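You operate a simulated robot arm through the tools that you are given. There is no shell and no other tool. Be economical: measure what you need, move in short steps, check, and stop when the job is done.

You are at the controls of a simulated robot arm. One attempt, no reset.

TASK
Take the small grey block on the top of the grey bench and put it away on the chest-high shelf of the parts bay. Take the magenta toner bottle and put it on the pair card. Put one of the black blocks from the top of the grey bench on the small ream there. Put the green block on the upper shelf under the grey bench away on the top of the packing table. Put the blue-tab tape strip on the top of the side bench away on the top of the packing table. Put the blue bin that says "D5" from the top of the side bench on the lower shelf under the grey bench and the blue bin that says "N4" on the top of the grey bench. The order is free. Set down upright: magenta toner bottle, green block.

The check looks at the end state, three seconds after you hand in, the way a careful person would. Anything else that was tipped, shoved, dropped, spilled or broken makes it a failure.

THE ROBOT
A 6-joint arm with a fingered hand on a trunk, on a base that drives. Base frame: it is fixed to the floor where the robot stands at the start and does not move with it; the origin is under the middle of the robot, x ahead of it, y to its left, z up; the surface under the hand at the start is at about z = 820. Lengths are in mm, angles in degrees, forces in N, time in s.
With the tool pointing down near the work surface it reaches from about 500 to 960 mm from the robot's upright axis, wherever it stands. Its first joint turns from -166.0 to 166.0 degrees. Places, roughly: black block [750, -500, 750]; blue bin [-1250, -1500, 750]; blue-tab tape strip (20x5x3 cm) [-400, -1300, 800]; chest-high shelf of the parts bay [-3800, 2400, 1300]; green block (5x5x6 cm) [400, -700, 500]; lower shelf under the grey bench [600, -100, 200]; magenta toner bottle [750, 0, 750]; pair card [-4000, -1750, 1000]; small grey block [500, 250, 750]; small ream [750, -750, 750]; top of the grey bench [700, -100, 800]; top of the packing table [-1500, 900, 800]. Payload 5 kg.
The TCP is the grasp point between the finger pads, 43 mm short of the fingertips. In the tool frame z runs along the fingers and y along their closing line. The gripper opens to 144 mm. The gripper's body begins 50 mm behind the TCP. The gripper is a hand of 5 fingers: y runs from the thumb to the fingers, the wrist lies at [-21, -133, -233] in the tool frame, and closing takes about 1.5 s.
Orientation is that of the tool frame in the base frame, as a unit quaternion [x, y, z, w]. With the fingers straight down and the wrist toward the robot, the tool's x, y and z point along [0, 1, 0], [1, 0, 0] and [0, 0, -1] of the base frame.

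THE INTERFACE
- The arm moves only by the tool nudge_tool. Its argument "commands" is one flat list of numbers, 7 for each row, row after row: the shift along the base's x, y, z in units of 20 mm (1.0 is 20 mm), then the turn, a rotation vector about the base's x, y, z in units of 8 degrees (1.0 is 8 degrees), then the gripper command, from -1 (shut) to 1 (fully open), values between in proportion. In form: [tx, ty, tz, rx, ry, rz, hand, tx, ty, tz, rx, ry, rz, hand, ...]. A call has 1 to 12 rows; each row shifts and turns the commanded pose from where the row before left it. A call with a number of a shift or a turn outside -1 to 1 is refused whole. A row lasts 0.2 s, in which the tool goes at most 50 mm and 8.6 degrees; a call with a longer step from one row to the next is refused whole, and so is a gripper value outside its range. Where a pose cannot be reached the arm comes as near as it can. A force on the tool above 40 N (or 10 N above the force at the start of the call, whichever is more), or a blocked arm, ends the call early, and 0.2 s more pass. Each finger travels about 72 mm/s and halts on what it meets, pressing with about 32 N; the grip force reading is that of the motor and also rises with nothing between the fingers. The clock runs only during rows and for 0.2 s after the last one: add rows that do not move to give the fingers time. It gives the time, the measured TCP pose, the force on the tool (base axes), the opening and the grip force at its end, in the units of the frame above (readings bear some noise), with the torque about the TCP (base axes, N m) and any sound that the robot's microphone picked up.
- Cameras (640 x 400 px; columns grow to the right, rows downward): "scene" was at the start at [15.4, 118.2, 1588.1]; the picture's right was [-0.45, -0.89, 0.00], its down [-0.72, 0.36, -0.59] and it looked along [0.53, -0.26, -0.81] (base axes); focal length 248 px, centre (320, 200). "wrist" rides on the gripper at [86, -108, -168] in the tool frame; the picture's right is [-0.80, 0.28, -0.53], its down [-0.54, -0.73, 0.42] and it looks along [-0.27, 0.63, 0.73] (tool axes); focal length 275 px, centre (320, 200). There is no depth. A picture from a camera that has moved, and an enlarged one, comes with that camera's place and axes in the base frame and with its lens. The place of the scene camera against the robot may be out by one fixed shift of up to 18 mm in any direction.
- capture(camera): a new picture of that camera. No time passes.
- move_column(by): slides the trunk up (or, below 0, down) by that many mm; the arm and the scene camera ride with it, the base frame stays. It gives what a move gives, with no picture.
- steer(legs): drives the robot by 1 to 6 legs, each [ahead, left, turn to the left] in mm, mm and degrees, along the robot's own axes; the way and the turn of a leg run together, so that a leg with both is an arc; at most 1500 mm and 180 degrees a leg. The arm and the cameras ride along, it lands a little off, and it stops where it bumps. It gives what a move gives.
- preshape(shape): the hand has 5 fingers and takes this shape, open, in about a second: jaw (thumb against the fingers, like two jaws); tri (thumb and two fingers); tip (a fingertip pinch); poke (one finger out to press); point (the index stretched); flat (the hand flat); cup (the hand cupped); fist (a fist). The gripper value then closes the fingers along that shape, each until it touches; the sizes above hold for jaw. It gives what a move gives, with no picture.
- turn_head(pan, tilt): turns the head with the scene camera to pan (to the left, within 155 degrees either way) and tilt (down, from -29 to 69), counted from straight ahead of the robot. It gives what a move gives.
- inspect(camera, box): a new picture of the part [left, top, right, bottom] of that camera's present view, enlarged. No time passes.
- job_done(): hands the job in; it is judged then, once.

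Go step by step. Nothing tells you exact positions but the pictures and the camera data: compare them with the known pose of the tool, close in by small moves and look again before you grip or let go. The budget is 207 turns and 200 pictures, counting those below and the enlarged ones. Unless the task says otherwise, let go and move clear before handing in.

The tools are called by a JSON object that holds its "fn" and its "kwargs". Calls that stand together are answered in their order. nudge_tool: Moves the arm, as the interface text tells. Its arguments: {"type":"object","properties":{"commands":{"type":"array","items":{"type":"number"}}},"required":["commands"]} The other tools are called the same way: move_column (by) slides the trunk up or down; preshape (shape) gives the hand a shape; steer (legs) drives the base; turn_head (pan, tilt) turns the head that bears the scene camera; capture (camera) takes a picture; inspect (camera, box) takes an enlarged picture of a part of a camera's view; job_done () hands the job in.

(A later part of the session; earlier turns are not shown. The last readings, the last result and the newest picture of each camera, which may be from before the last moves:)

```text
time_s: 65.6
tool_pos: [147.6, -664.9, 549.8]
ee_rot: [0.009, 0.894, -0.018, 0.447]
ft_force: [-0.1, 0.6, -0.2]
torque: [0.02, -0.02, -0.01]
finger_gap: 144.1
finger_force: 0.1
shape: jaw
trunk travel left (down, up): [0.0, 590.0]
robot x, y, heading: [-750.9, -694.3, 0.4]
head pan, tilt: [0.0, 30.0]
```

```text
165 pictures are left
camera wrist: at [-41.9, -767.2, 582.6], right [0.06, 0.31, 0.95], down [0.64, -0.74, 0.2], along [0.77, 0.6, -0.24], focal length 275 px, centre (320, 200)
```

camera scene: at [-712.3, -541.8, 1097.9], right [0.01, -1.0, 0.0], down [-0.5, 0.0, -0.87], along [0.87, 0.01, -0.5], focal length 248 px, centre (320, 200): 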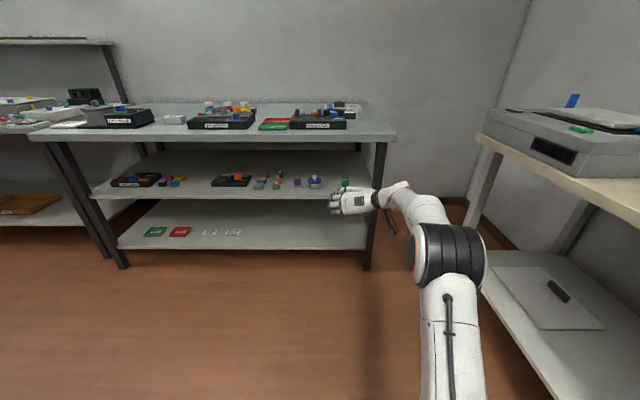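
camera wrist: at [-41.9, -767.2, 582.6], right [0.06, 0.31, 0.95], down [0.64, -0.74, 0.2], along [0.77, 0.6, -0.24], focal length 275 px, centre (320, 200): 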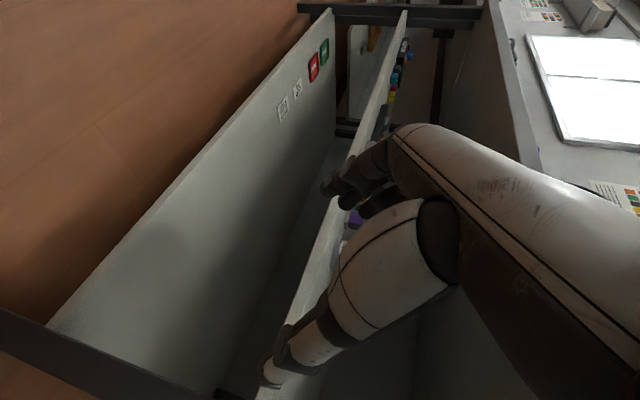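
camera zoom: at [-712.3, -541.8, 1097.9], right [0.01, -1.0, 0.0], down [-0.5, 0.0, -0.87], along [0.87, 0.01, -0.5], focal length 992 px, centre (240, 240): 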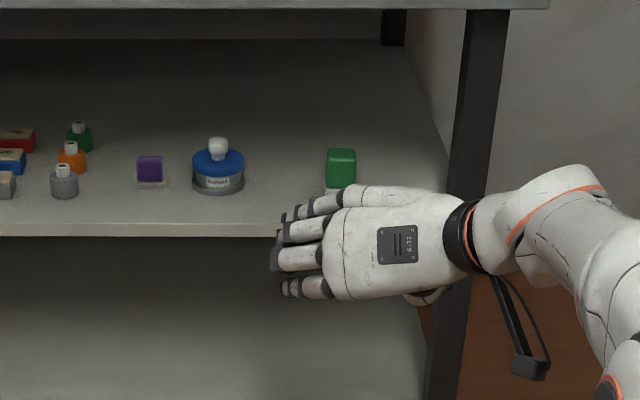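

The hand hides the block's foot. I'll dip the hand briefly for a clear look at the block.

{"fn": "nudge_tool", "kwargs": {"commands": [0, 0, -1, 0, 0, 0, 0.2, 0, 0, -1, 0, 0, 0, 0.2, 0, 0, -1, 0, 0, 0, 0.2, 0, 0, -1, 0, 0, 0, 0.2, 0, 0, 0, 0, 0, 0, 0.2]}}

{"fn": "inspect", "kwargs": {"camera": "scene", "box": [300, 160, 380, 220]}}

{"fn": "inspect", "kwargs": {"camera": "scene", "box": [260, 120, 440, 240]}}

```text
time_s: 66.8
tool_pos: [178.9, -659.0, 489.2]
ee_rot: [0.01, 0.896, -0.019, 0.443]
ft_force: [-0.6, -0.9, 0.0]
torque: [0.0, -0.02, 0.01]
finger_gap: 87.0
finger_force: 0.0
shape: jaw
out of reach, approached as far as the arm can: row 1, 2, 3, 4
trunk travel left (down, up): [0.0, 590.0]
robot x, y, heading: [-754.4, -695.4, 0.4]
head pan, tilt: [0.0, 30.0]
```

```text
6.67 times, centred on (340, 190) of scene
camera zoom: at [-712.3, -541.8, 1097.9], right [0.01, -1.0, 0.0], down [-0.5, 0.0, -0.87], along [0.87, 0.01, -0.5], focal length 1652 px, centre (187, 267)
```

zoom: 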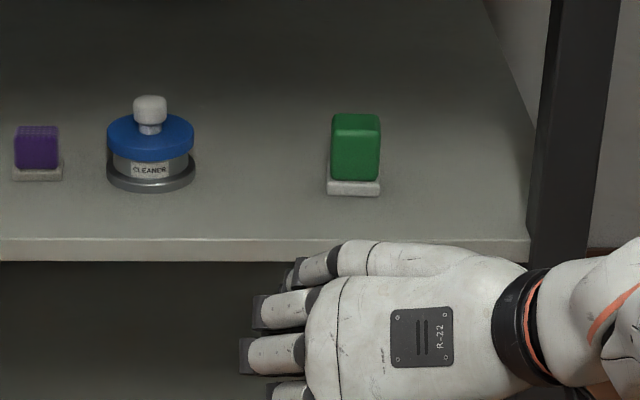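

```text
3.33 times, centred on (350, 180) of scene
camera zoom: at [-712.3, -541.8, 1097.9], right [0.01, -1.0, 0.0], down [-0.5, 0.0, -0.87], along [0.87, 0.01, -0.5], focal length 826 px, centre (220, 267)
```

zoom: 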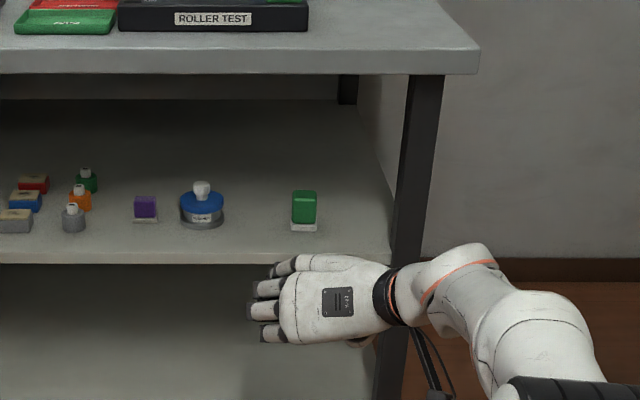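

I need a better depth fix: raise the trunk for a second viewpoint, then return.

{"fn": "move_column", "kwargs": {"by": 400}}

{"fn": "inspect", "kwargs": {"camera": "scene", "box": [300, 190, 420, 290]}}

{"fn": "inspect", "kwargs": {"camera": "wrist", "box": [160, 220, 400, 400]}}

```text
time_s: 70.6
tool_pos: [178.3, -659.0, 889.6]
ee_rot: [0.009, 0.896, -0.019, 0.443]
ft_force: [0.1, 0.6, -0.1]
torque: [-0.01, 0.0, 0.0]
finger_gap: 87.0
finger_force: 0.1
shape: jaw
trunk travel left (down, up): [-400.0, 190.0]
robot x, y, heading: [-749.8, -694.7, 0.2]
head pan, tilt: [0.0, 30.0]
```

```text
4.00 times, centred on (360, 240) of scene
camera zoom: at [-712.2, -541.8, 1497.8], right [0.01, -1.0, 0.0], down [-0.5, 0.0, -0.87], along [0.87, 0.01, -0.5], focal length 992 px, centre (160, 40)
```

zoom: 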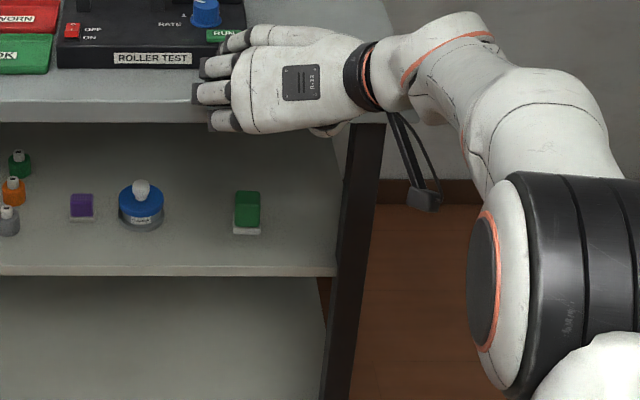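

```text
2.22 times, centred on (280, 310) of wrist
camera zoom: at [-11.6, -760.4, 923.7], right [0.07, 0.31, 0.95], down [0.64, -0.74, 0.19], along [0.76, 0.6, -0.25], focal length 612 px, centre (409, -44)
```

zoom: 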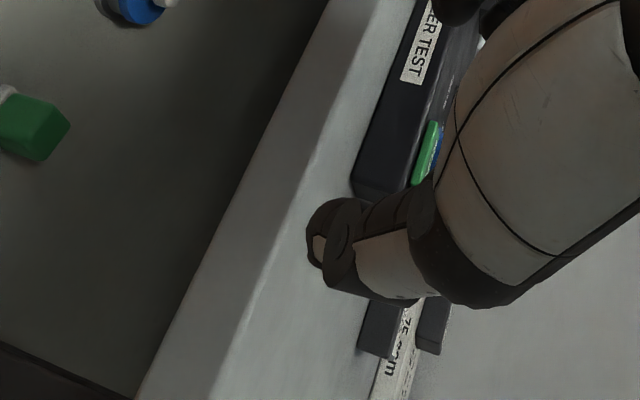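

Two views agree: block front face x≈428, centre (450, -664), shelf z≈507, top ≈560. A bench leg stands at about (345, -810), so I'll yaw the hand -11° to keep the wrist clear, return down, and drive forward part-way.

{"fn": "move_column", "kwargs": {"by": -400}}

{"fn": "nudge_tool", "kwargs": {"commands": [0, 0, 1, 0, 0, -0.5, 0.22, 0, 0, 1, 0, 0, -0.5, 0.22, 0, -0.2, 1, 0, 0, -0.4, 0.22, 0, 0, 0.2, 0, 0, 0, 0.22]}}

{"fn": "steer", "kwargs": {"legs": [[130, 0, 0]]}}

{"fn": "inspect", "kwargs": {"camera": "scene", "box": [270, 130, 430, 250]}}

{"fn": "capture", "kwargs": {"camera": "wrist"}}

```text
time_s: 74.4
tool_pos: [177.9, -657.9, 488.9]
ee_rot: [0.009, 0.896, -0.019, 0.444]
ft_force: [-0.6, -0.5, 0.1]
torque: [0.0, 0.03, 0.0]
finger_gap: 86.8
finger_force: 0.0
shape: jaw
trunk travel left (down, up): [0.0, 590.0]
robot x, y, heading: [-750.6, -692.9, 0.4]
head pan, tilt: [0.0, 30.0]
```

```text
time_s: 75.4
tool_pos: [177.8, -663.8, 552.9]
ee_rot: [0.097, 0.891, -0.063, 0.439]
ft_force: [-0.1, -0.2, -0.9]
torque: [0.01, 0.02, 0.01]
finger_gap: 87.2
finger_force: 0.0
shape: jaw
trunk travel left (down, up): [0.0, 590.0]
robot x, y, heading: [-752.1, -690.4, 0.2]
head pan, tilt: [0.0, 30.0]
```

```text
time_s: 76.7
tool_pos: [306.9, -664.1, 552.1]
ee_rot: [0.096, 0.891, -0.062, 0.439]
ft_force: [0.3, 0.2, -0.2]
torque: [-0.01, 0.02, 0.01]
finger_gap: 87.6
finger_force: 0.2
shape: jaw
trunk travel left (down, up): [0.0, 590.0]
robot x, y, heading: [-618.7, -693.8, 0.5]
head pan, tilt: [0.0, 30.0]
```

```text
3.33 times, centred on (350, 190) of scene
camera zoom: at [-582.7, -541.2, 1097.8], right [0.0, -1.0, 0.0], down [-0.5, 0.0, -0.87], along [0.87, 0.0, -0.5], focal length 826 px, centre (220, 233)
```

zoom: 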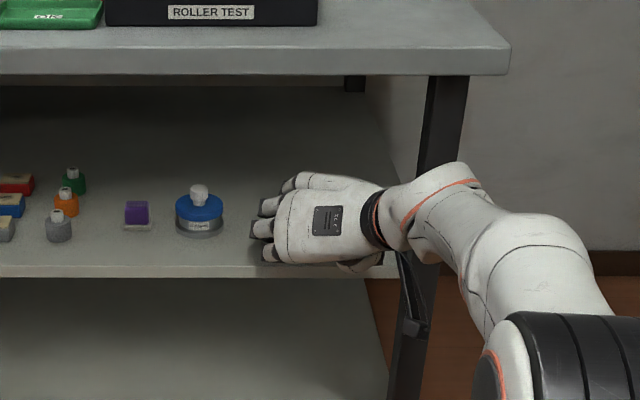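

```text
159 pictures are left
camera wrist: at [101.7, -726.5, 586.5], right [0.13, 0.29, 0.95], down [0.48, -0.85, 0.19], along [0.87, 0.44, -0.25], focal length 275 px, centre (320, 200)
```

wrist: 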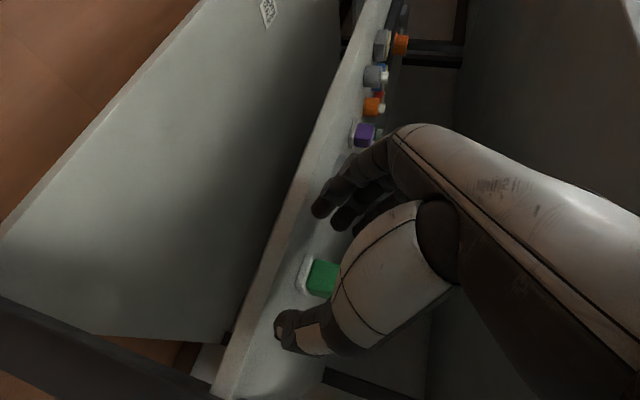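

The block lies between thumb and fingers in line with my estimate. I'll advance another 65 mm and check the clearance to the leg.

{"fn": "steer", "kwargs": {"legs": [[65, 0, 0]]}}

{"fn": "inspect", "kwargs": {"camera": "scene", "box": [270, 130, 430, 250]}}

{"fn": "capture", "kwargs": {"camera": "wrist"}}

```text
time_s: 77.7
tool_pos: [372.1, -662.9, 553.2]
ee_rot: [0.097, 0.891, -0.062, 0.44]
ft_force: [0.0, 0.1, 0.7]
torque: [0.01, 0.01, -0.03]
finger_gap: 87.5
finger_force: 0.0
shape: jaw
trunk travel left (down, up): [0.0, 590.0]
robot x, y, heading: [-553.7, -692.0, 0.4]
head pan, tilt: [0.0, 30.0]
```

```text
3.33 times, centred on (350, 190) of scene
camera zoom: at [-518.1, -540.9, 1097.8], right [0.01, -1.0, 0.0], down [-0.5, 0.0, -0.87], along [0.87, 0.0, -0.5], focal length 826 px, centre (220, 233)
```

zoom: 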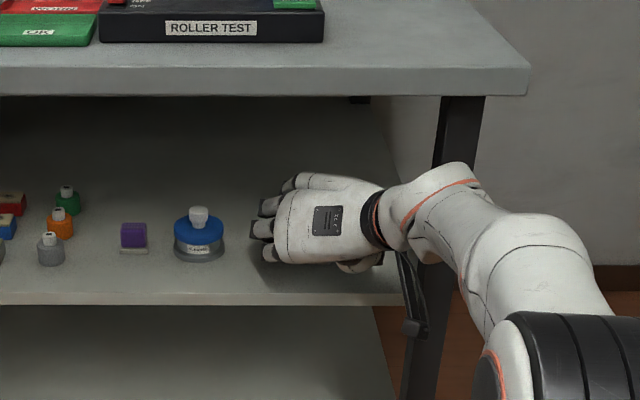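

```text
157 pictures are left
camera wrist: at [166.4, -725.7, 586.5], right [0.13, 0.29, 0.95], down [0.48, -0.85, 0.19], along [0.87, 0.44, -0.25], focal length 275 px, centre (320, 200)
```

wrist: 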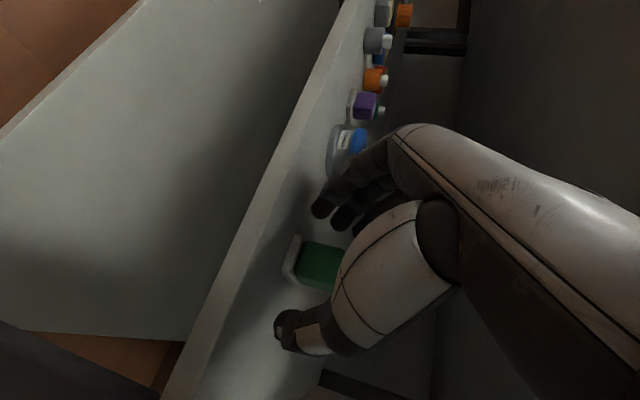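

{"fn": "steer", "kwargs": {"legs": [[60, 0, 0]]}}

{"fn": "nudge_tool", "kwargs": {"commands": [0.05, 0, -0.15, 0, 0, 0, 0.22, 0, 0, 0, 0, 0, 0, 0.22]}}

{"fn": "inspect", "kwargs": {"camera": "wrist", "box": [200, 180, 400, 360]}}

```text
time_s: 78.7
tool_pos: [430.9, -661.8, 551.6]
ee_rot: [0.095, 0.891, -0.062, 0.44]
ft_force: [1.1, -0.6, -0.1]
torque: [-0.02, -0.04, -0.01]
finger_gap: 87.3
finger_force: 0.0
shape: jaw
trunk travel left (down, up): [0.0, 590.0]
robot x, y, heading: [-494.9, -690.6, 0.2]
head pan, tilt: [0.0, 30.0]
```

```text
time_s: 79.3
tool_pos: [431.2, -661.6, 547.4]
ee_rot: [0.095, 0.891, -0.062, 0.44]
ft_force: [-0.6, -0.4, -0.2]
torque: [-0.01, 0.03, 0.02]
finger_gap: 87.7
finger_force: 0.0
shape: jaw
trunk travel left (down, up): [0.0, 590.0]
robot x, y, heading: [-498.6, -690.7, 0.6]
head pan, tilt: [0.0, 30.0]
```

```text
2.22 times, centred on (300, 270) of wrist
camera zoom: at [225.9, -724.7, 583.0], right [0.13, 0.29, 0.95], down [0.49, -0.85, 0.19], along [0.86, 0.44, -0.25], focal length 612 px, centre (364, 44)
```

zoom: 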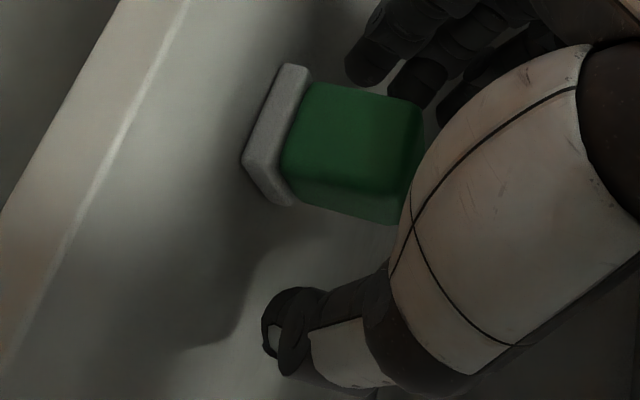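

Block is between the pads. Closing.

{"fn": "nudge_tool", "kwargs": {"commands": [0, 0, 0, 0, 0, 0, -1, 0, 0, 0, 0, 0, 0, -1, 0, 0, 0, 0, 0, 0, -1, 0, 0, 0, 0, 0, 0, -1, 0, 0, 0, 0, 0, 0, -1, 0, 0, 0, 0, 0, 0, -1, 0, 0, 0, 0, 0, 0, -1, 0, 0, 0, 0, 0, 0, -1]}}

{"fn": "inspect", "kwargs": {"camera": "wrist", "box": [200, 180, 400, 360]}}

```text
time_s: 81.1
tool_pos: [431.3, -661.6, 549.4]
ee_rot: [0.096, 0.891, -0.062, 0.44]
ft_force: [0.3, -0.5, 3.5]
torque: [0.08, -0.03, 0.0]
finger_gap: 26.7
finger_force: 31.8
shape: jaw
trunk travel left (down, up): [0.0, 590.0]
robot x, y, heading: [-495.9, -692.9, 0.4]
head pan, tilt: [0.0, 30.0]
```

```text
2.22 times, centred on (300, 270) of wrist
camera zoom: at [225.9, -724.7, 583.4], right [0.13, 0.29, 0.95], down [0.49, -0.85, 0.19], along [0.87, 0.44, -0.25], focal length 612 px, centre (364, 44)
```

zoom: 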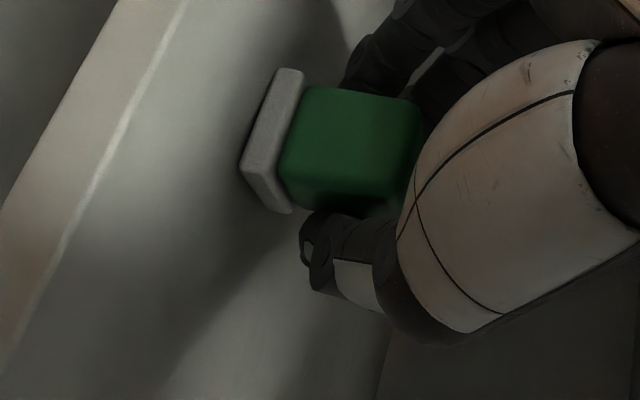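

{"fn": "nudge_tool", "kwargs": {"commands": [0, 0, 0.3, 0, 0, 0, -1, 0, 0, 0.5, 0, 0, 0, -1, 0, 0, 0, 0, 0, 0, -1]}}

{"fn": "capture", "kwargs": {"camera": "wrist"}}

{"fn": "inspect", "kwargs": {"camera": "scene", "box": [270, 130, 430, 250]}}

```text
time_s: 81.9
tool_pos: [431.9, -661.4, 563.7]
ee_rot: [0.097, 0.891, -0.062, 0.439]
ft_force: [-0.5, 0.1, -0.5]
torque: [0.02, 0.02, 0.0]
finger_gap: 26.0
finger_force: 32.0
shape: jaw
trunk travel left (down, up): [0.0, 590.0]
robot x, y, heading: [-501.1, -691.1, 0.6]
head pan, tilt: [0.0, 30.0]
```

```text
154 pictures are left
camera wrist: at [226.1, -725.2, 599.1], right [0.13, 0.29, 0.95], down [0.49, -0.85, 0.19], along [0.86, 0.44, -0.25], focal length 275 px, centre (320, 200)
```

wrist: 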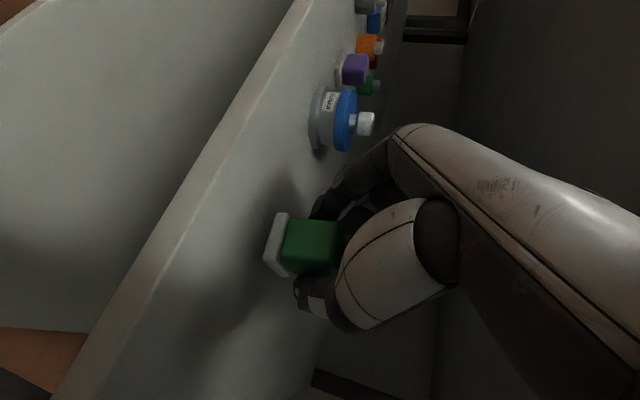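

```text
3.33 times, centred on (350, 190) of scene
camera zoom: at [-459.1, -540.5, 1097.8], right [0.01, -1.0, 0.0], down [-0.5, 0.0, -0.87], along [0.87, 0.01, -0.5], focal length 826 px, centre (220, 233)
```

zoom: 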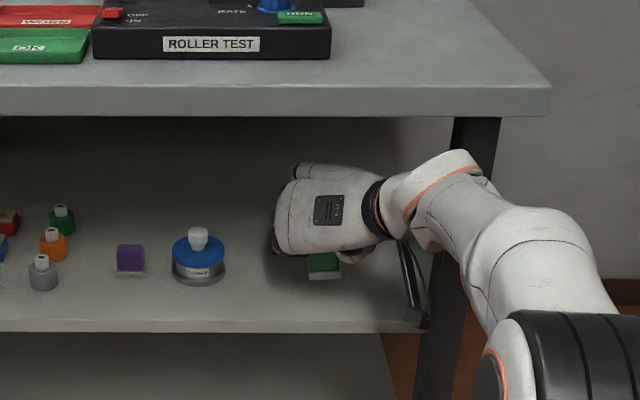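

The block is lifted with the hand (gap steady). I'll raise a bit more, back out of the shelf, and raise the trunk.

{"fn": "nudge_tool", "kwargs": {"commands": [0, 0, 1, 0, 0, 0, -1, 0, 0, 0.8, 0, 0, 0, -1, 0, 0, 0, 0, 0, 0, -1]}}

{"fn": "steer", "kwargs": {"legs": [[-330, 0, 0]]}}

{"fn": "move_column", "kwargs": {"by": 400}}

{"fn": "capture", "kwargs": {"camera": "wrist"}}

{"fn": "inspect", "kwargs": {"camera": "scene", "box": [260, 130, 420, 250]}}

```text
time_s: 82.7
tool_pos: [430.8, -661.9, 600.3]
ee_rot: [0.096, 0.891, -0.062, 0.44]
ft_force: [0.5, -0.1, -1.2]
torque: [-0.01, 0.0, 0.01]
finger_gap: 25.9
finger_force: 32.0
shape: jaw
trunk travel left (down, up): [0.0, 590.0]
robot x, y, heading: [-502.0, -691.1, 0.9]
head pan, tilt: [0.0, 30.0]
```

```text
time_s: 84.8
tool_pos: [102.0, -660.1, 599.1]
ee_rot: [0.094, 0.891, -0.061, 0.44]
ft_force: [0.0, 0.2, -0.3]
torque: [-0.02, 0.02, 0.01]
finger_gap: 26.1
finger_force: 31.9
shape: jaw
trunk travel left (down, up): [0.0, 590.0]
robot x, y, heading: [-825.0, -696.6, 0.6]
head pan, tilt: [0.0, 30.0]
```

```text
time_s: 88.7
tool_pos: [103.3, -658.4, 999.5]
ee_rot: [0.093, 0.891, -0.06, 0.44]
ft_force: [0.6, 0.2, -1.9]
torque: [-0.01, 0.02, 0.0]
finger_gap: 26.3
finger_force: 31.9
shape: jaw
trunk travel left (down, up): [-400.0, 190.0]
robot x, y, heading: [-830.3, -695.0, 0.9]
head pan, tilt: [0.0, 30.0]
```

```text
152 pictures are left
camera wrist: at [-102.1, -723.3, 1033.8], right [0.12, 0.29, 0.95], down [0.49, -0.85, 0.19], along [0.86, 0.44, -0.25], focal length 275 px, centre (320, 200)
```

wrist: 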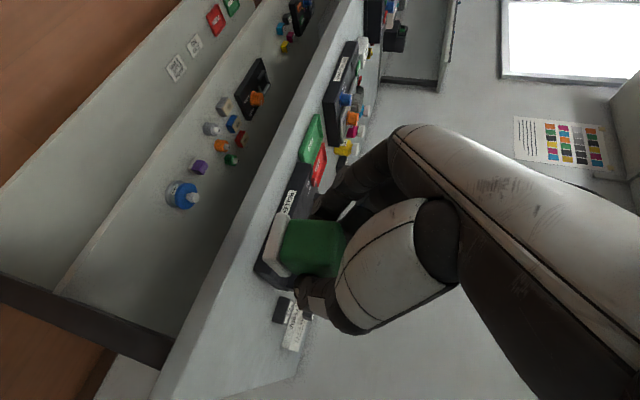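

```text
3.33 times, centred on (340, 190) of scene
camera zoom: at [-787.6, -543.3, 1497.8], right [0.01, -1.0, 0.0], down [-0.5, -0.01, -0.87], along [0.87, 0.01, -0.5], focal length 826 px, centre (253, 233)
```

zoom: 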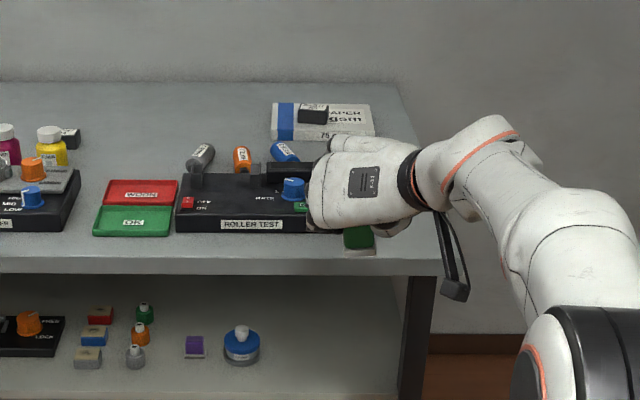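

Block is secure. I'll drive to the aisle, turn to face left (+y) with the hand above bench height, and look.

{"fn": "steer", "kwargs": {"legs": [[500, 0, 0], [0, 0, 90]]}}

{"fn": "turn_head", "kwargs": {"pan": 25, "tilt": 25}}

{"fn": "capture", "kwargs": {"camera": "scene"}}

{"fn": "turn_head", "kwargs": {"pan": -30, "tilt": 25}}

{"fn": "capture", "kwargs": {"camera": "scene"}}

```text
time_s: 95.5
tool_pos: [-377.6, 234.7, 999.3]
ee_rot: [-0.571, 0.691, 0.271, 0.351]
ft_force: [-0.4, -0.4, -0.9]
torque: [0.0, 0.01, -0.01]
finger_gap: 26.0
finger_force: 31.8
shape: jaw
trunk travel left (down, up): [-400.0, 190.0]
robot x, y, heading: [-324.7, -689.1, 91.5]
head pan, tilt: [0.0, 30.0]
```

```text
time_s: 96.4
tool_pos: [-378.8, 235.1, 998.2]
ee_rot: [-0.57, 0.692, 0.271, 0.351]
ft_force: [0.0, 0.6, -1.3]
torque: [0.03, 0.03, -0.03]
finger_gap: 26.2
finger_force: 32.4
shape: jaw
trunk travel left (down, up): [-400.0, 190.0]
robot x, y, heading: [-326.0, -693.5, 92.0]
head pan, tilt: [25.0, 25.0]
```

```text
150 pictures are left
camera scene: at [-510.6, -680.4, 1505.8], right [0.89, 0.45, 0.0], down [0.19, -0.38, -0.91], along [-0.41, 0.81, -0.42], focal length 248 px, centre (320, 200)
```

scene: 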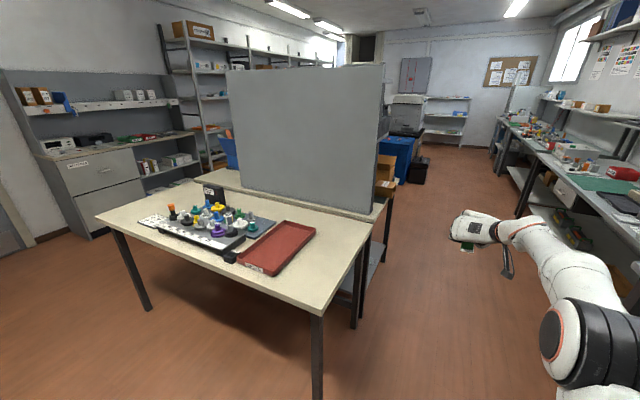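

```text
time_s: 97.7
tool_pos: [-377.4, 234.7, 999.5]
ee_rot: [-0.57, 0.692, 0.27, 0.351]
ft_force: [0.4, 0.0, -0.5]
torque: [0.01, 0.02, 0.0]
finger_gap: 25.9
finger_force: 31.8
shape: jaw
trunk travel left (down, up): [-400.0, 190.0]
robot x, y, heading: [-330.7, -695.5, 91.6]
head pan, tilt: [-30.0, 25.0]
```

```text
149 pictures are left
camera scene: at [-425.7, -681.6, 1505.8], right [0.88, -0.47, 0.0], down [-0.2, -0.37, -0.91], along [0.43, 0.8, -0.42], focal length 248 px, centre (320, 200)
```

scene: 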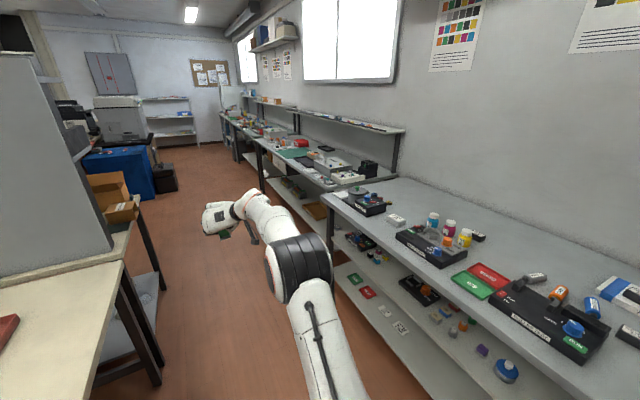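

The aisle is clear. I'll drive up the aisle and view the packing table from its open end.

{"fn": "steer", "kwargs": {"legs": [[1500, -40, -1.6]]}}

{"fn": "turn_head", "kwargs": {"pan": 80, "tilt": 35}}

{"fn": "capture", "kwargs": {"camera": "scene"}}

{"fn": "turn_head", "kwargs": {"pan": 40, "tilt": 20}}

{"fn": "capture", "kwargs": {"camera": "scene"}}

```text
refused: leg 1 is longer than a leg can be; nothing moved
```

```text
time_s: 99.5
tool_pos: [-377.6, 234.7, 999.2]
ee_rot: [-0.571, 0.691, 0.271, 0.351]
ft_force: [0.3, 0.0, -1.1]
torque: [-0.01, 0.03, -0.01]
finger_gap: 26.0
finger_force: 31.8
shape: jaw
trunk travel left (down, up): [-400.0, 190.0]
robot x, y, heading: [-325.8, -694.3, 91.7]
head pan, tilt: [80.0, 35.0]
```

```text
148 pictures are left
camera scene: at [-556.4, -750.0, 1490.1], right [0.14, 0.99, 0.0], down [0.57, -0.08, -0.82], along [-0.81, 0.12, -0.57], focal length 248 px, centre (320, 200)
```

scene: 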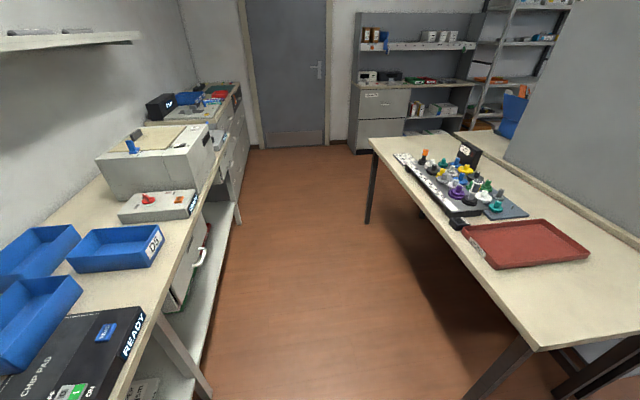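

```text
time_s: 100.6
tool_pos: [-377.7, 234.2, 1000.1]
ee_rot: [-0.57, 0.691, 0.272, 0.352]
ft_force: [0.7, 0.0, -0.6]
torque: [-0.03, -0.01, 0.01]
finger_gap: 26.3
finger_force: 32.0
shape: jaw
trunk travel left (down, up): [-400.0, 190.0]
robot x, y, heading: [-324.3, -693.7, 91.6]
head pan, tilt: [40.0, 20.0]
```

```text
147 pictures are left
camera scene: at [-531.3, -693.3, 1513.9], right [0.75, 0.67, 0.0], down [0.23, -0.26, -0.94], along [-0.63, 0.7, -0.34], focal length 248 px, centre (320, 200)
```

scene: 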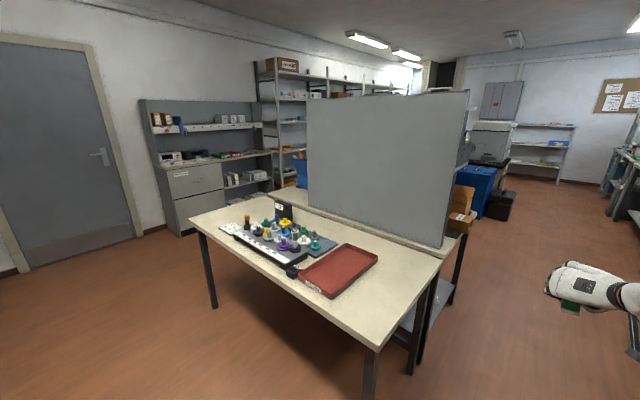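

{"fn": "steer", "kwargs": {"legs": [[1480, -40, -1.6]]}}

{"fn": "turn_head", "kwargs": {"pan": 80, "tilt": 35}}

{"fn": "capture", "kwargs": {"camera": "scene"}}

{"fn": "turn_head", "kwargs": {"pan": 35, "tilt": 25}}

{"fn": "capture", "kwargs": {"camera": "scene"}}

```text
time_s: 107.8
tool_pos: [-358.4, 1690.4, 999.0]
ee_rot: [-0.565, 0.695, 0.269, 0.354]
ft_force: [0.4, 0.3, -1.3]
torque: [-0.04, 0.02, 0.0]
finger_gap: 25.9
finger_force: 31.8
shape: jaw
trunk travel left (down, up): [-400.0, 190.0]
robot x, y, heading: [-321.3, 762.0, 91.0]
head pan, tilt: [40.0, 20.0]
```

```text
time_s: 108.9
tool_pos: [-356.2, 1691.2, 998.8]
ee_rot: [-0.565, 0.695, 0.269, 0.354]
ft_force: [-0.9, -0.5, -0.7]
torque: [-0.03, -0.01, -0.01]
finger_gap: 26.0
finger_force: 32.2
shape: jaw
trunk travel left (down, up): [-400.0, 190.0]
robot x, y, heading: [-317.8, 763.0, 90.7]
head pan, tilt: [80.0, 35.0]
```

```text
146 pictures are left
camera scene: at [-550.5, 708.5, 1490.1], right [0.16, 0.99, 0.0], down [0.57, -0.09, -0.82], along [-0.81, 0.13, -0.57], focal length 248 px, centre (320, 200)
```

scene: 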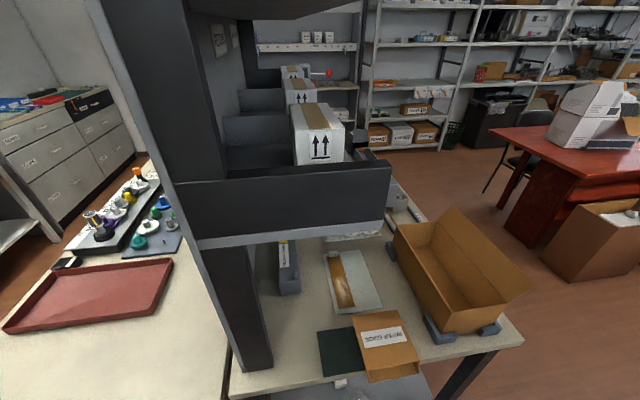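

```text
time_s: 110.0
tool_pos: [-358.0, 1690.4, 998.9]
ee_rot: [-0.565, 0.695, 0.268, 0.354]
ft_force: [-1.6, 0.1, -1.4]
torque: [-0.03, 0.05, 0.02]
finger_gap: 26.1
finger_force: 32.1
shape: jaw
trunk travel left (down, up): [-400.0, 190.0]
robot x, y, heading: [-318.6, 760.4, 90.9]
head pan, tilt: [35.0, 25.0]
```

```text
145 pictures are left
camera scene: at [-517.6, 769.1, 1505.8], right [0.81, 0.59, 0.0], down [0.25, -0.34, -0.91], along [-0.53, 0.73, -0.42], focal length 248 px, centre (320, 200)
```

scene: 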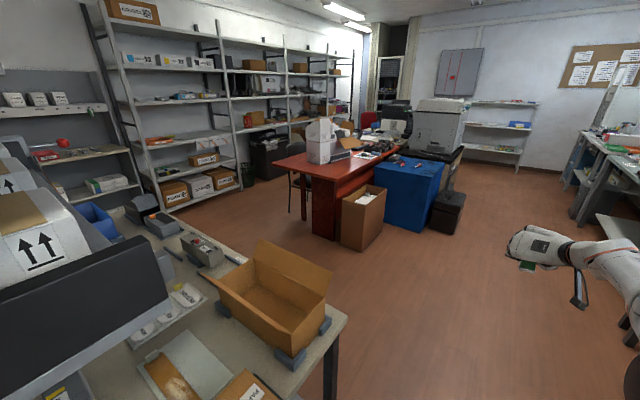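

The packing table has free space at its near end, left of the green mat. I'll retract the arm, position the robot at that end, and turn to face it.

{"fn": "nudge_tool", "kwargs": {"commands": [0, -1, 0.7, 0, 0, 0, -1, 0, -1, 0.7, 0, 0, 0, -1, 0, -1, 0.7, 0, 0, 0, -1, 0, -1, 0.7, 0, 0, 0, -1, 0, -1, 0.7, 0, 0, 0, -1, 0, -1, 0.7, 0, 0, 0, -1, 0, -1, 0.7, 0, 0, 0, -1, 0, -1, 0.7, 0, 0, 0, -1, 0, -1, 0.7, 0, 0, 0, -1, 0, -1, 0.7, 0, 0, 0, -1, 0, 0, 0, 0, 0, 0, -1]}}

{"fn": "steer", "kwargs": {"legs": [[-80, -290, 0], [0, 0, 89]]}}

{"fn": "turn_head", "kwargs": {"pan": 0, "tilt": 40}}

{"fn": "capture", "kwargs": {"camera": "scene"}}

{"fn": "capture", "kwargs": {"camera": "wrist"}}

```text
time_s: 112.4
tool_pos: [-356.5, 1488.9, 1139.3]
ee_rot: [-0.565, 0.695, 0.269, 0.354]
ft_force: [-0.6, -1.0, -1.1]
torque: [-0.03, -0.01, 0.03]
finger_gap: 26.3
finger_force: 31.9
shape: jaw
trunk travel left (down, up): [-400.0, 190.0]
robot x, y, heading: [-319.3, 762.3, 90.9]
head pan, tilt: [35.0, 25.0]
```

```text
time_s: 118.2
tool_pos: [-760.5, 669.6, 1138.3]
ee_rot: [0.89, -0.105, -0.439, -0.067]
ft_force: [0.3, 0.2, -0.2]
torque: [0.02, -0.01, -0.02]
finger_gap: 26.0
finger_force: 32.5
shape: jaw
trunk travel left (down, up): [-400.0, 190.0]
robot x, y, heading: [-28.5, 686.1, 179.3]
head pan, tilt: [35.0, 25.0]
```

```text
time_s: 119.2
tool_pos: [-758.9, 670.4, 1138.4]
ee_rot: [0.89, -0.105, -0.438, -0.066]
ft_force: [-0.1, 0.5, -0.6]
torque: [-0.02, -0.02, -0.01]
finger_gap: 25.6
finger_force: 31.8
shape: jaw
trunk travel left (down, up): [-400.0, 190.0]
robot x, y, heading: [-28.9, 691.1, 179.2]
head pan, tilt: [0.0, 40.0]
```

```text
144 pictures are left
camera scene: at [-47.4, 526.8, 1482.5], right [0.01, 1.0, 0.0], down [0.64, -0.01, -0.77], along [-0.77, 0.01, -0.64], focal length 248 px, centre (320, 200)
```

scene: 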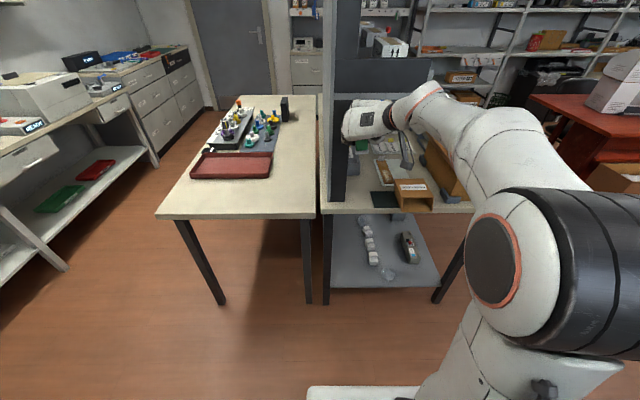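

```text
143 pictures are left
camera wrist: at [-553.4, 728.9, 1173.1], right [-0.13, -0.29, 0.95], down [-0.47, 0.86, 0.19], along [-0.87, -0.42, -0.25], focal length 275 px, centre (320, 200)
```

wrist: 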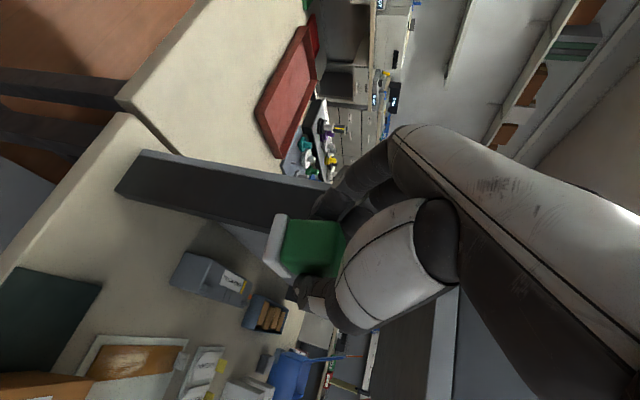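

Free table area: x −790…−1030, y 650…755 (post at y<642, mat at y>761). I'll lower to just above the table and move in so the block lands near (-885, 722).

{"fn": "move_column", "kwargs": {"by": -255}}

{"fn": "steer", "kwargs": {"legs": [[0, -54, 0], [60, 0, 0]]}}

{"fn": "capture", "kwargs": {"camera": "wrist"}}

{"fn": "inspect", "kwargs": {"camera": "scene", "box": [290, 60, 490, 240]}}

```text
time_s: 121.8
tool_pos: [-759.6, 670.6, 883.7]
ee_rot: [0.89, -0.105, -0.439, -0.066]
ft_force: [0.2, -0.4, -2.1]
torque: [0.0, 0.03, 0.0]
finger_gap: 25.9
finger_force: 32.1
shape: jaw
trunk travel left (down, up): [-145.0, 445.0]
robot x, y, heading: [-30.4, 687.9, 179.2]
head pan, tilt: [0.0, 40.0]
```

```text
time_s: 123.4
tool_pos: [-819.0, 726.7, 883.9]
ee_rot: [0.89, -0.104, -0.439, -0.066]
ft_force: [0.4, 0.9, -0.2]
torque: [-0.02, -0.02, 0.01]
finger_gap: 25.9
finger_force: 32.0
shape: jaw
trunk travel left (down, up): [-145.0, 445.0]
robot x, y, heading: [-89.7, 743.2, 179.2]
head pan, tilt: [0.0, 40.0]
```

```text
142 pictures are left
camera wrist: at [-613.0, 784.6, 918.1], right [-0.13, -0.29, 0.95], down [-0.47, 0.86, 0.19], along [-0.87, -0.42, -0.25], focal length 275 px, centre (320, 200)
```

wrist: 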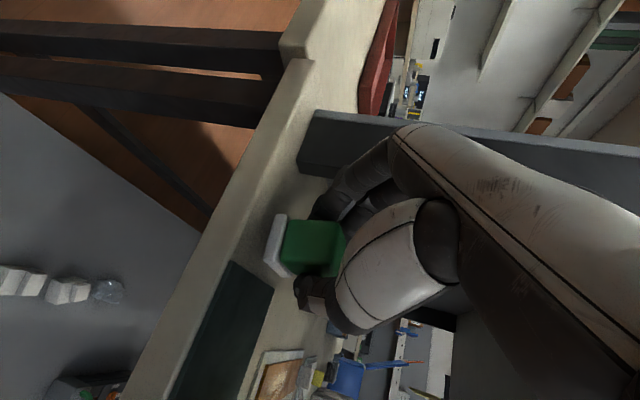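

```text
2.22 times, centred on (390, 150) of scene
camera zoom: at [-107.2, 582.1, 1227.5], right [0.01, 1.0, 0.0], down [0.64, -0.01, -0.77], along [-0.77, 0.01, -0.64], focal length 551 px, centre (164, 311)
```

zoom: 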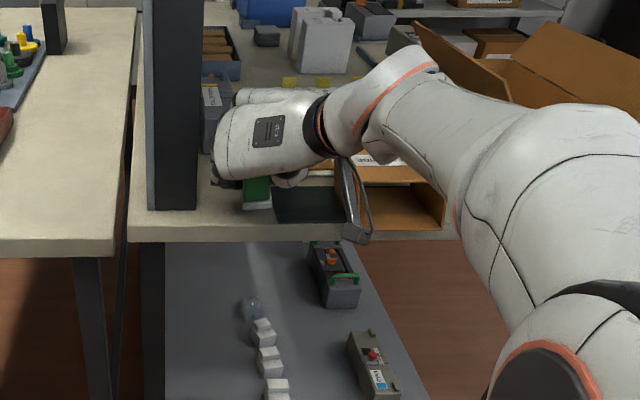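

Clear. Moving in the last 48 mm, then lowering slowly.

{"fn": "steer", "kwargs": {"legs": [[48, 0, 0]]}}

{"fn": "nudge_tool", "kwargs": {"commands": [0, 0, -0.6, 0, 0, 0, -1, 0, 0, -0.5, 0, 0, 0, -1, 0, 0, 0, 0, 0, 0, -1]}}

{"fn": "capture", "kwargs": {"camera": "wrist"}}

{"fn": "inspect", "kwargs": {"camera": "scene", "box": [310, 100, 430, 200]}}

```text
time_s: 124.3
tool_pos: [-867.7, 726.9, 883.1]
ee_rot: [0.89, -0.105, -0.439, -0.066]
ft_force: [0.1, -0.1, -0.7]
torque: [0.02, 0.02, 0.01]
finger_gap: 26.0
finger_force: 32.0
shape: jaw
trunk travel left (down, up): [-145.0, 445.0]
robot x, y, heading: [-135.5, 742.8, 179.4]
head pan, tilt: [0.0, 40.0]
```

```text
time_s: 125.1
tool_pos: [-867.0, 726.9, 867.4]
ee_rot: [0.888, -0.106, -0.442, -0.067]
ft_force: [-6.3, -0.5, 28.4]
torque: [-0.48, 0.34, -0.16]
finger_gap: 26.0
finger_force: 32.0
shape: jaw
trunk travel left (down, up): [-145.0, 445.0]
robot x, y, heading: [-141.5, 743.1, 179.1]
head pan, tilt: [0.0, 40.0]
```

```text
140 pictures are left
camera wrist: at [-660.9, 785.1, 899.8], right [-0.12, -0.28, 0.95], down [-0.47, 0.86, 0.2], along [-0.88, -0.42, -0.24], focal length 275 px, centre (320, 200)
```

wrist: 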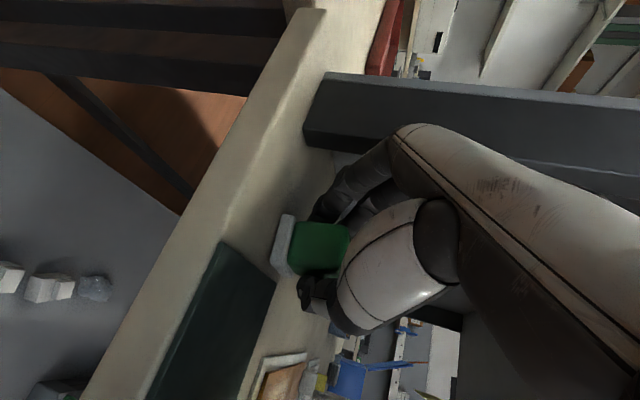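

```text
4.00 times, centred on (370, 150) of scene
camera zoom: at [-154.0, 582.9, 1228.0], right [0.01, 1.0, 0.0], down [0.64, -0.01, -0.77], along [-0.77, 0.01, -0.64], focal length 992 px, centre (120, 400)
```

zoom: 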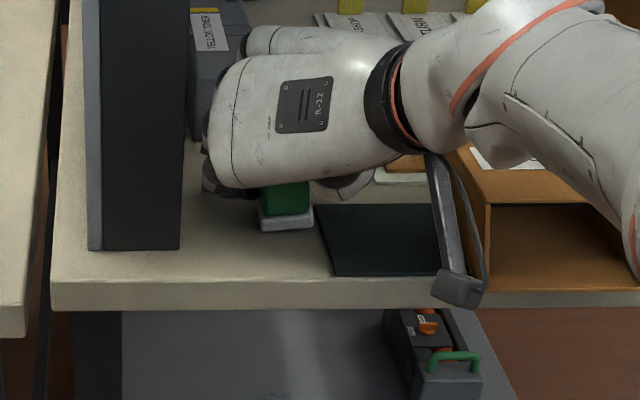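

The base plate has touched the table (28 N). Ease up slightly, open, and retreat up and back along the fingers.

{"fn": "nudge_tool", "kwargs": {"commands": [0, 0, 0.1, 0, 0, 0, -1, 0, 0, 0, 0, 0, 0, -0.5, 0, 0, 0, 0, 0, 0, -0.2, 0, 0, 0, 0, 0, 0, -0.05, 0, 0, 0, 0, 0, 0, -0.05, 0, 0, 0, 0, 0, 0, -0.05]}}

{"fn": "inspect", "kwargs": {"camera": "scene", "box": [310, 100, 430, 200]}}

{"fn": "capture", "kwargs": {"camera": "wrist"}}

```text
time_s: 126.5
tool_pos: [-867.0, 726.0, 863.1]
ee_rot: [0.891, -0.104, -0.438, -0.066]
ft_force: [0.8, 0.4, -0.1]
torque: [-0.01, 0.02, 0.0]
finger_gap: 67.5
finger_force: 0.1
shape: jaw
trunk travel left (down, up): [-145.0, 445.0]
robot x, y, heading: [-139.6, 740.7, 179.0]
head pan, tilt: [0.0, 40.0]
```

```text
4.00 times, centred on (370, 150) of scene
camera zoom: at [-155.4, 582.8, 1227.5], right [0.01, 1.0, 0.0], down [0.64, -0.01, -0.77], along [-0.77, 0.01, -0.64], focal length 992 px, centre (120, 400)
```

zoom: 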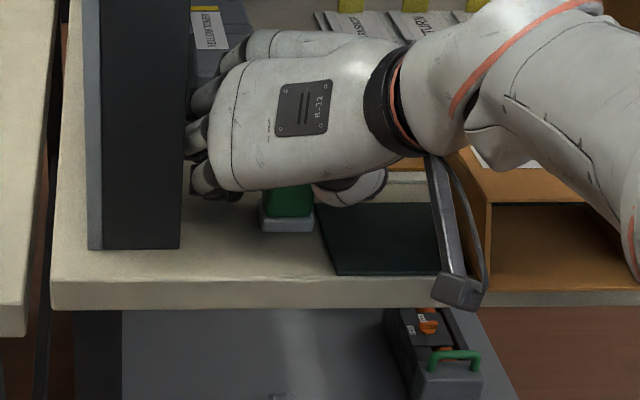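

```text
137 pictures are left
camera wrist: at [-661.1, 785.1, 897.6], right [-0.13, -0.29, 0.95], down [-0.47, 0.86, 0.19], along [-0.87, -0.42, -0.25], focal length 275 px, centre (320, 200)
```

wrist: 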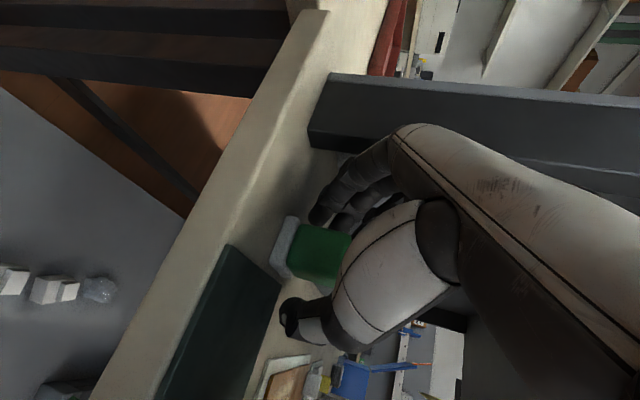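

Released, the block stands on the table. I'll back out straight up and away by the arm, then the base.

{"fn": "nudge_tool", "kwargs": {"commands": [0.8, 0, 0.6, 0, 0, 0, -0.05, 0.8, 0, 0.6, 0, 0, 0, -0.05, 0.8, 0, 0.6, 0, 0, 0, -0.05, 0.5, 0, 1, 0, 0, 0, -0.05, 0, 0, 0, 0, 0, 0, -0.05]}}

{"fn": "steer", "kwargs": {"legs": [[-110, 0, 0]]}}

{"fn": "inspect", "kwargs": {"camera": "scene", "box": [290, 80, 450, 200]}}

{"fn": "capture", "kwargs": {"camera": "wrist"}}

```text
time_s: 127.7
tool_pos: [-810.1, 726.4, 919.8]
ee_rot: [0.89, -0.104, -0.438, -0.065]
ft_force: [5.9, 3.4, 2.1]
torque: [-0.17, 0.12, 0.39]
finger_gap: 67.5
finger_force: 0.1
shape: jaw
trunk travel left (down, up): [-145.0, 445.0]
robot x, y, heading: [-137.9, 743.7, 179.3]
head pan, tilt: [0.0, 40.0]
```

```text
time_s: 128.9
tool_pos: [-703.3, 725.1, 920.5]
ee_rot: [0.89, -0.106, -0.439, -0.066]
ft_force: [0.6, 0.1, -0.8]
torque: [-0.04, 0.01, 0.01]
finger_gap: 68.1
finger_force: 0.1
shape: jaw
trunk travel left (down, up): [-145.0, 445.0]
robot x, y, heading: [-30.7, 740.8, 179.2]
head pan, tilt: [0.0, 40.0]
```

```text
3.33 times, centred on (370, 140) of scene
camera zoom: at [-47.6, 581.3, 1227.5], right [0.01, 1.0, 0.0], down [0.64, -0.01, -0.77], along [-0.77, 0.01, -0.64], focal length 826 px, centre (153, 400)
```

zoom: 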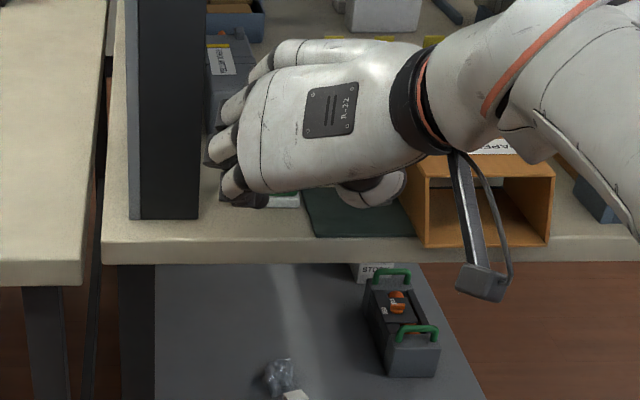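

```text
135 pictures are left
camera wrist: at [-496.9, 784.0, 954.5], right [-0.13, -0.29, 0.95], down [-0.47, 0.86, 0.19], along [-0.87, -0.42, -0.25], focal length 275 px, centre (320, 200)
```

wrist: 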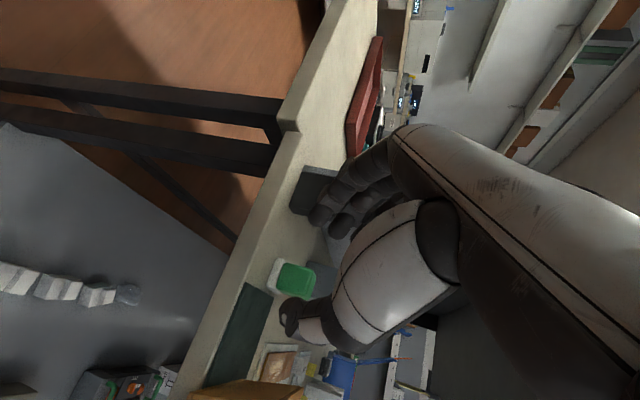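

{"fn": "move_column", "kwargs": {"by": 300}}

{"fn": "inspect", "kwargs": {"camera": "scene", "box": [300, 130, 460, 250]}}

{"fn": "inspect", "kwargs": {"camera": "wrist", "box": [0, 140, 320, 400]}}

```text
time_s: 131.9
tool_pos: [-702.9, 725.1, 1220.2]
ee_rot: [0.89, -0.106, -0.438, -0.067]
ft_force: [0.3, 0.9, -0.4]
torque: [0.01, -0.02, 0.02]
finger_gap: 67.9
finger_force: 0.0
shape: jaw
trunk travel left (down, up): [-445.0, 145.0]
robot x, y, heading: [-31.9, 743.5, 179.1]
head pan, tilt: [0.0, 40.0]
```

```text
3.33 times, centred on (380, 190) of scene
camera zoom: at [-47.6, 581.3, 1527.5], right [0.01, 1.0, 0.0], down [0.64, -0.01, -0.77], along [-0.77, 0.01, -0.64], focal length 826 px, centre (120, 233)
```

zoom: 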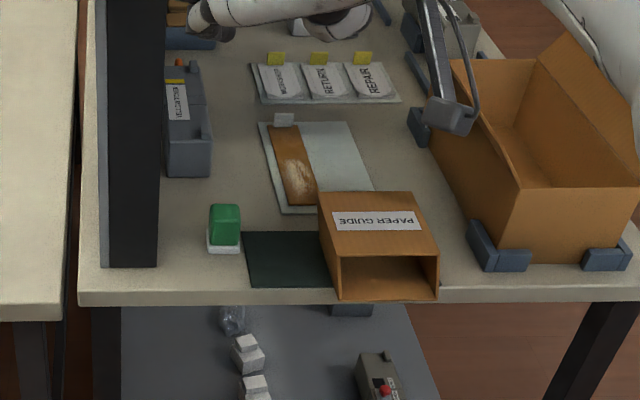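

```text
1.54 times, centred on (160, 270) of wrist
camera zoom: at [-496.9, 783.9, 1254.4], right [-0.13, -0.29, 0.95], down [-0.47, 0.86, 0.19], along [-0.87, -0.42, -0.25], focal length 424 px, centre (566, 92)
```

zoom: 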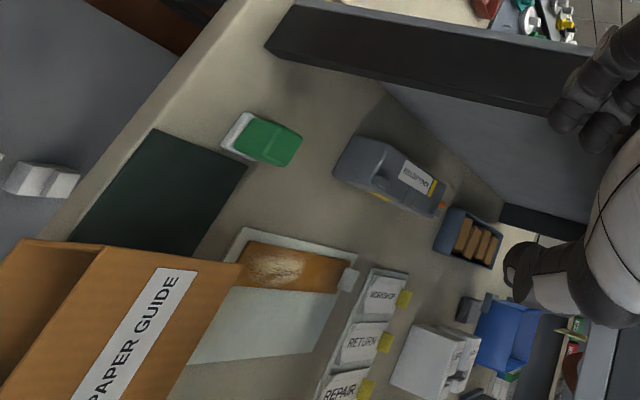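

The green block stands upright on the packing table. Next the grey block "PADS N4" with the same hand pose: drive back to face the grey bench.

{"fn": "steer", "kwargs": {"legs": [[0, 0, -89.5], [-615, 300, 0], [0, 0, -90]]}}

{"fn": "turn_head", "kwargs": {"pan": 0, "tilt": 40}}

{"fn": "capture", "kwargs": {"camera": "scene"}}

{"fn": "capture", "kwargs": {"camera": "wrist"}}

```text
time_s: 143.3
tool_pos: [316.4, 162.1, 1220.1]
ee_rot: [0.099, 0.89, -0.064, 0.44]
ft_force: [0.1, -0.2, 0.0]
torque: [0.01, 0.0, -0.01]
finger_gap: 67.8
finger_force: 0.0
shape: jaw
trunk travel left (down, up): [-445.0, 145.0]
robot x, y, heading: [-353.4, 137.9, -0.0]
head pan, tilt: [0.0, 40.0]
```

```text
time_s: 143.9
tool_pos: [316.3, 162.6, 1218.5]
ee_rot: [0.099, 0.891, -0.064, 0.439]
ft_force: [-0.2, 0.5, 0.4]
torque: [0.0, -0.01, 0.01]
finger_gap: 67.9
finger_force: 0.2
shape: jaw
trunk travel left (down, up): [-445.0, 145.0]
robot x, y, heading: [-356.9, 134.5, -0.2]
head pan, tilt: [0.0, 40.0]
```

```text
132 pictures are left
camera scene: at [-320.4, 288.3, 1527.5], right [0.0, -1.0, 0.0], down [-0.64, 0.0, -0.77], along [0.77, 0.0, -0.64], focal length 248 px, centre (320, 200)
```

scene: 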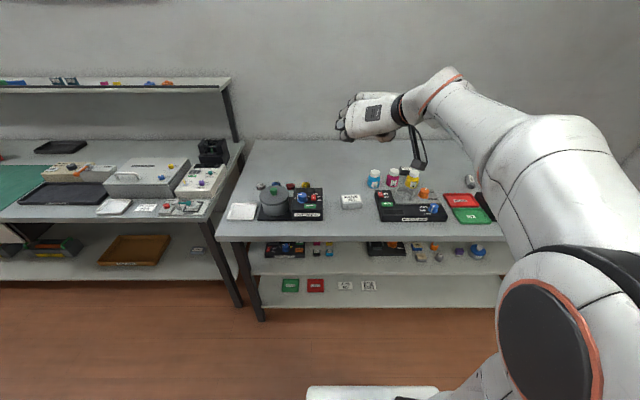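

```text
131 pictures are left
camera wrist: at [110.4, 100.2, 1254.4], right [0.13, 0.29, 0.95], down [0.48, -0.86, 0.19], along [0.87, 0.43, -0.25], focal length 275 px, centre (320, 200)
```

wrist: 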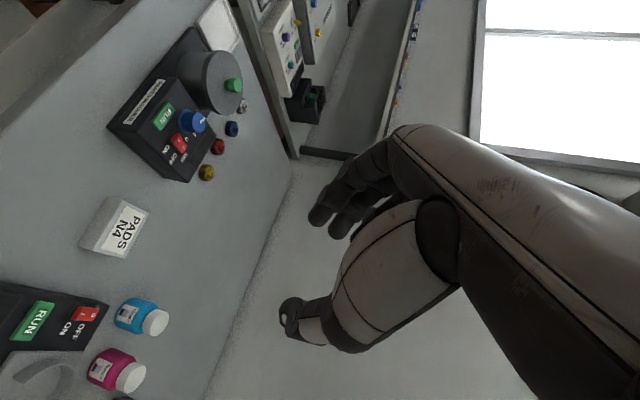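

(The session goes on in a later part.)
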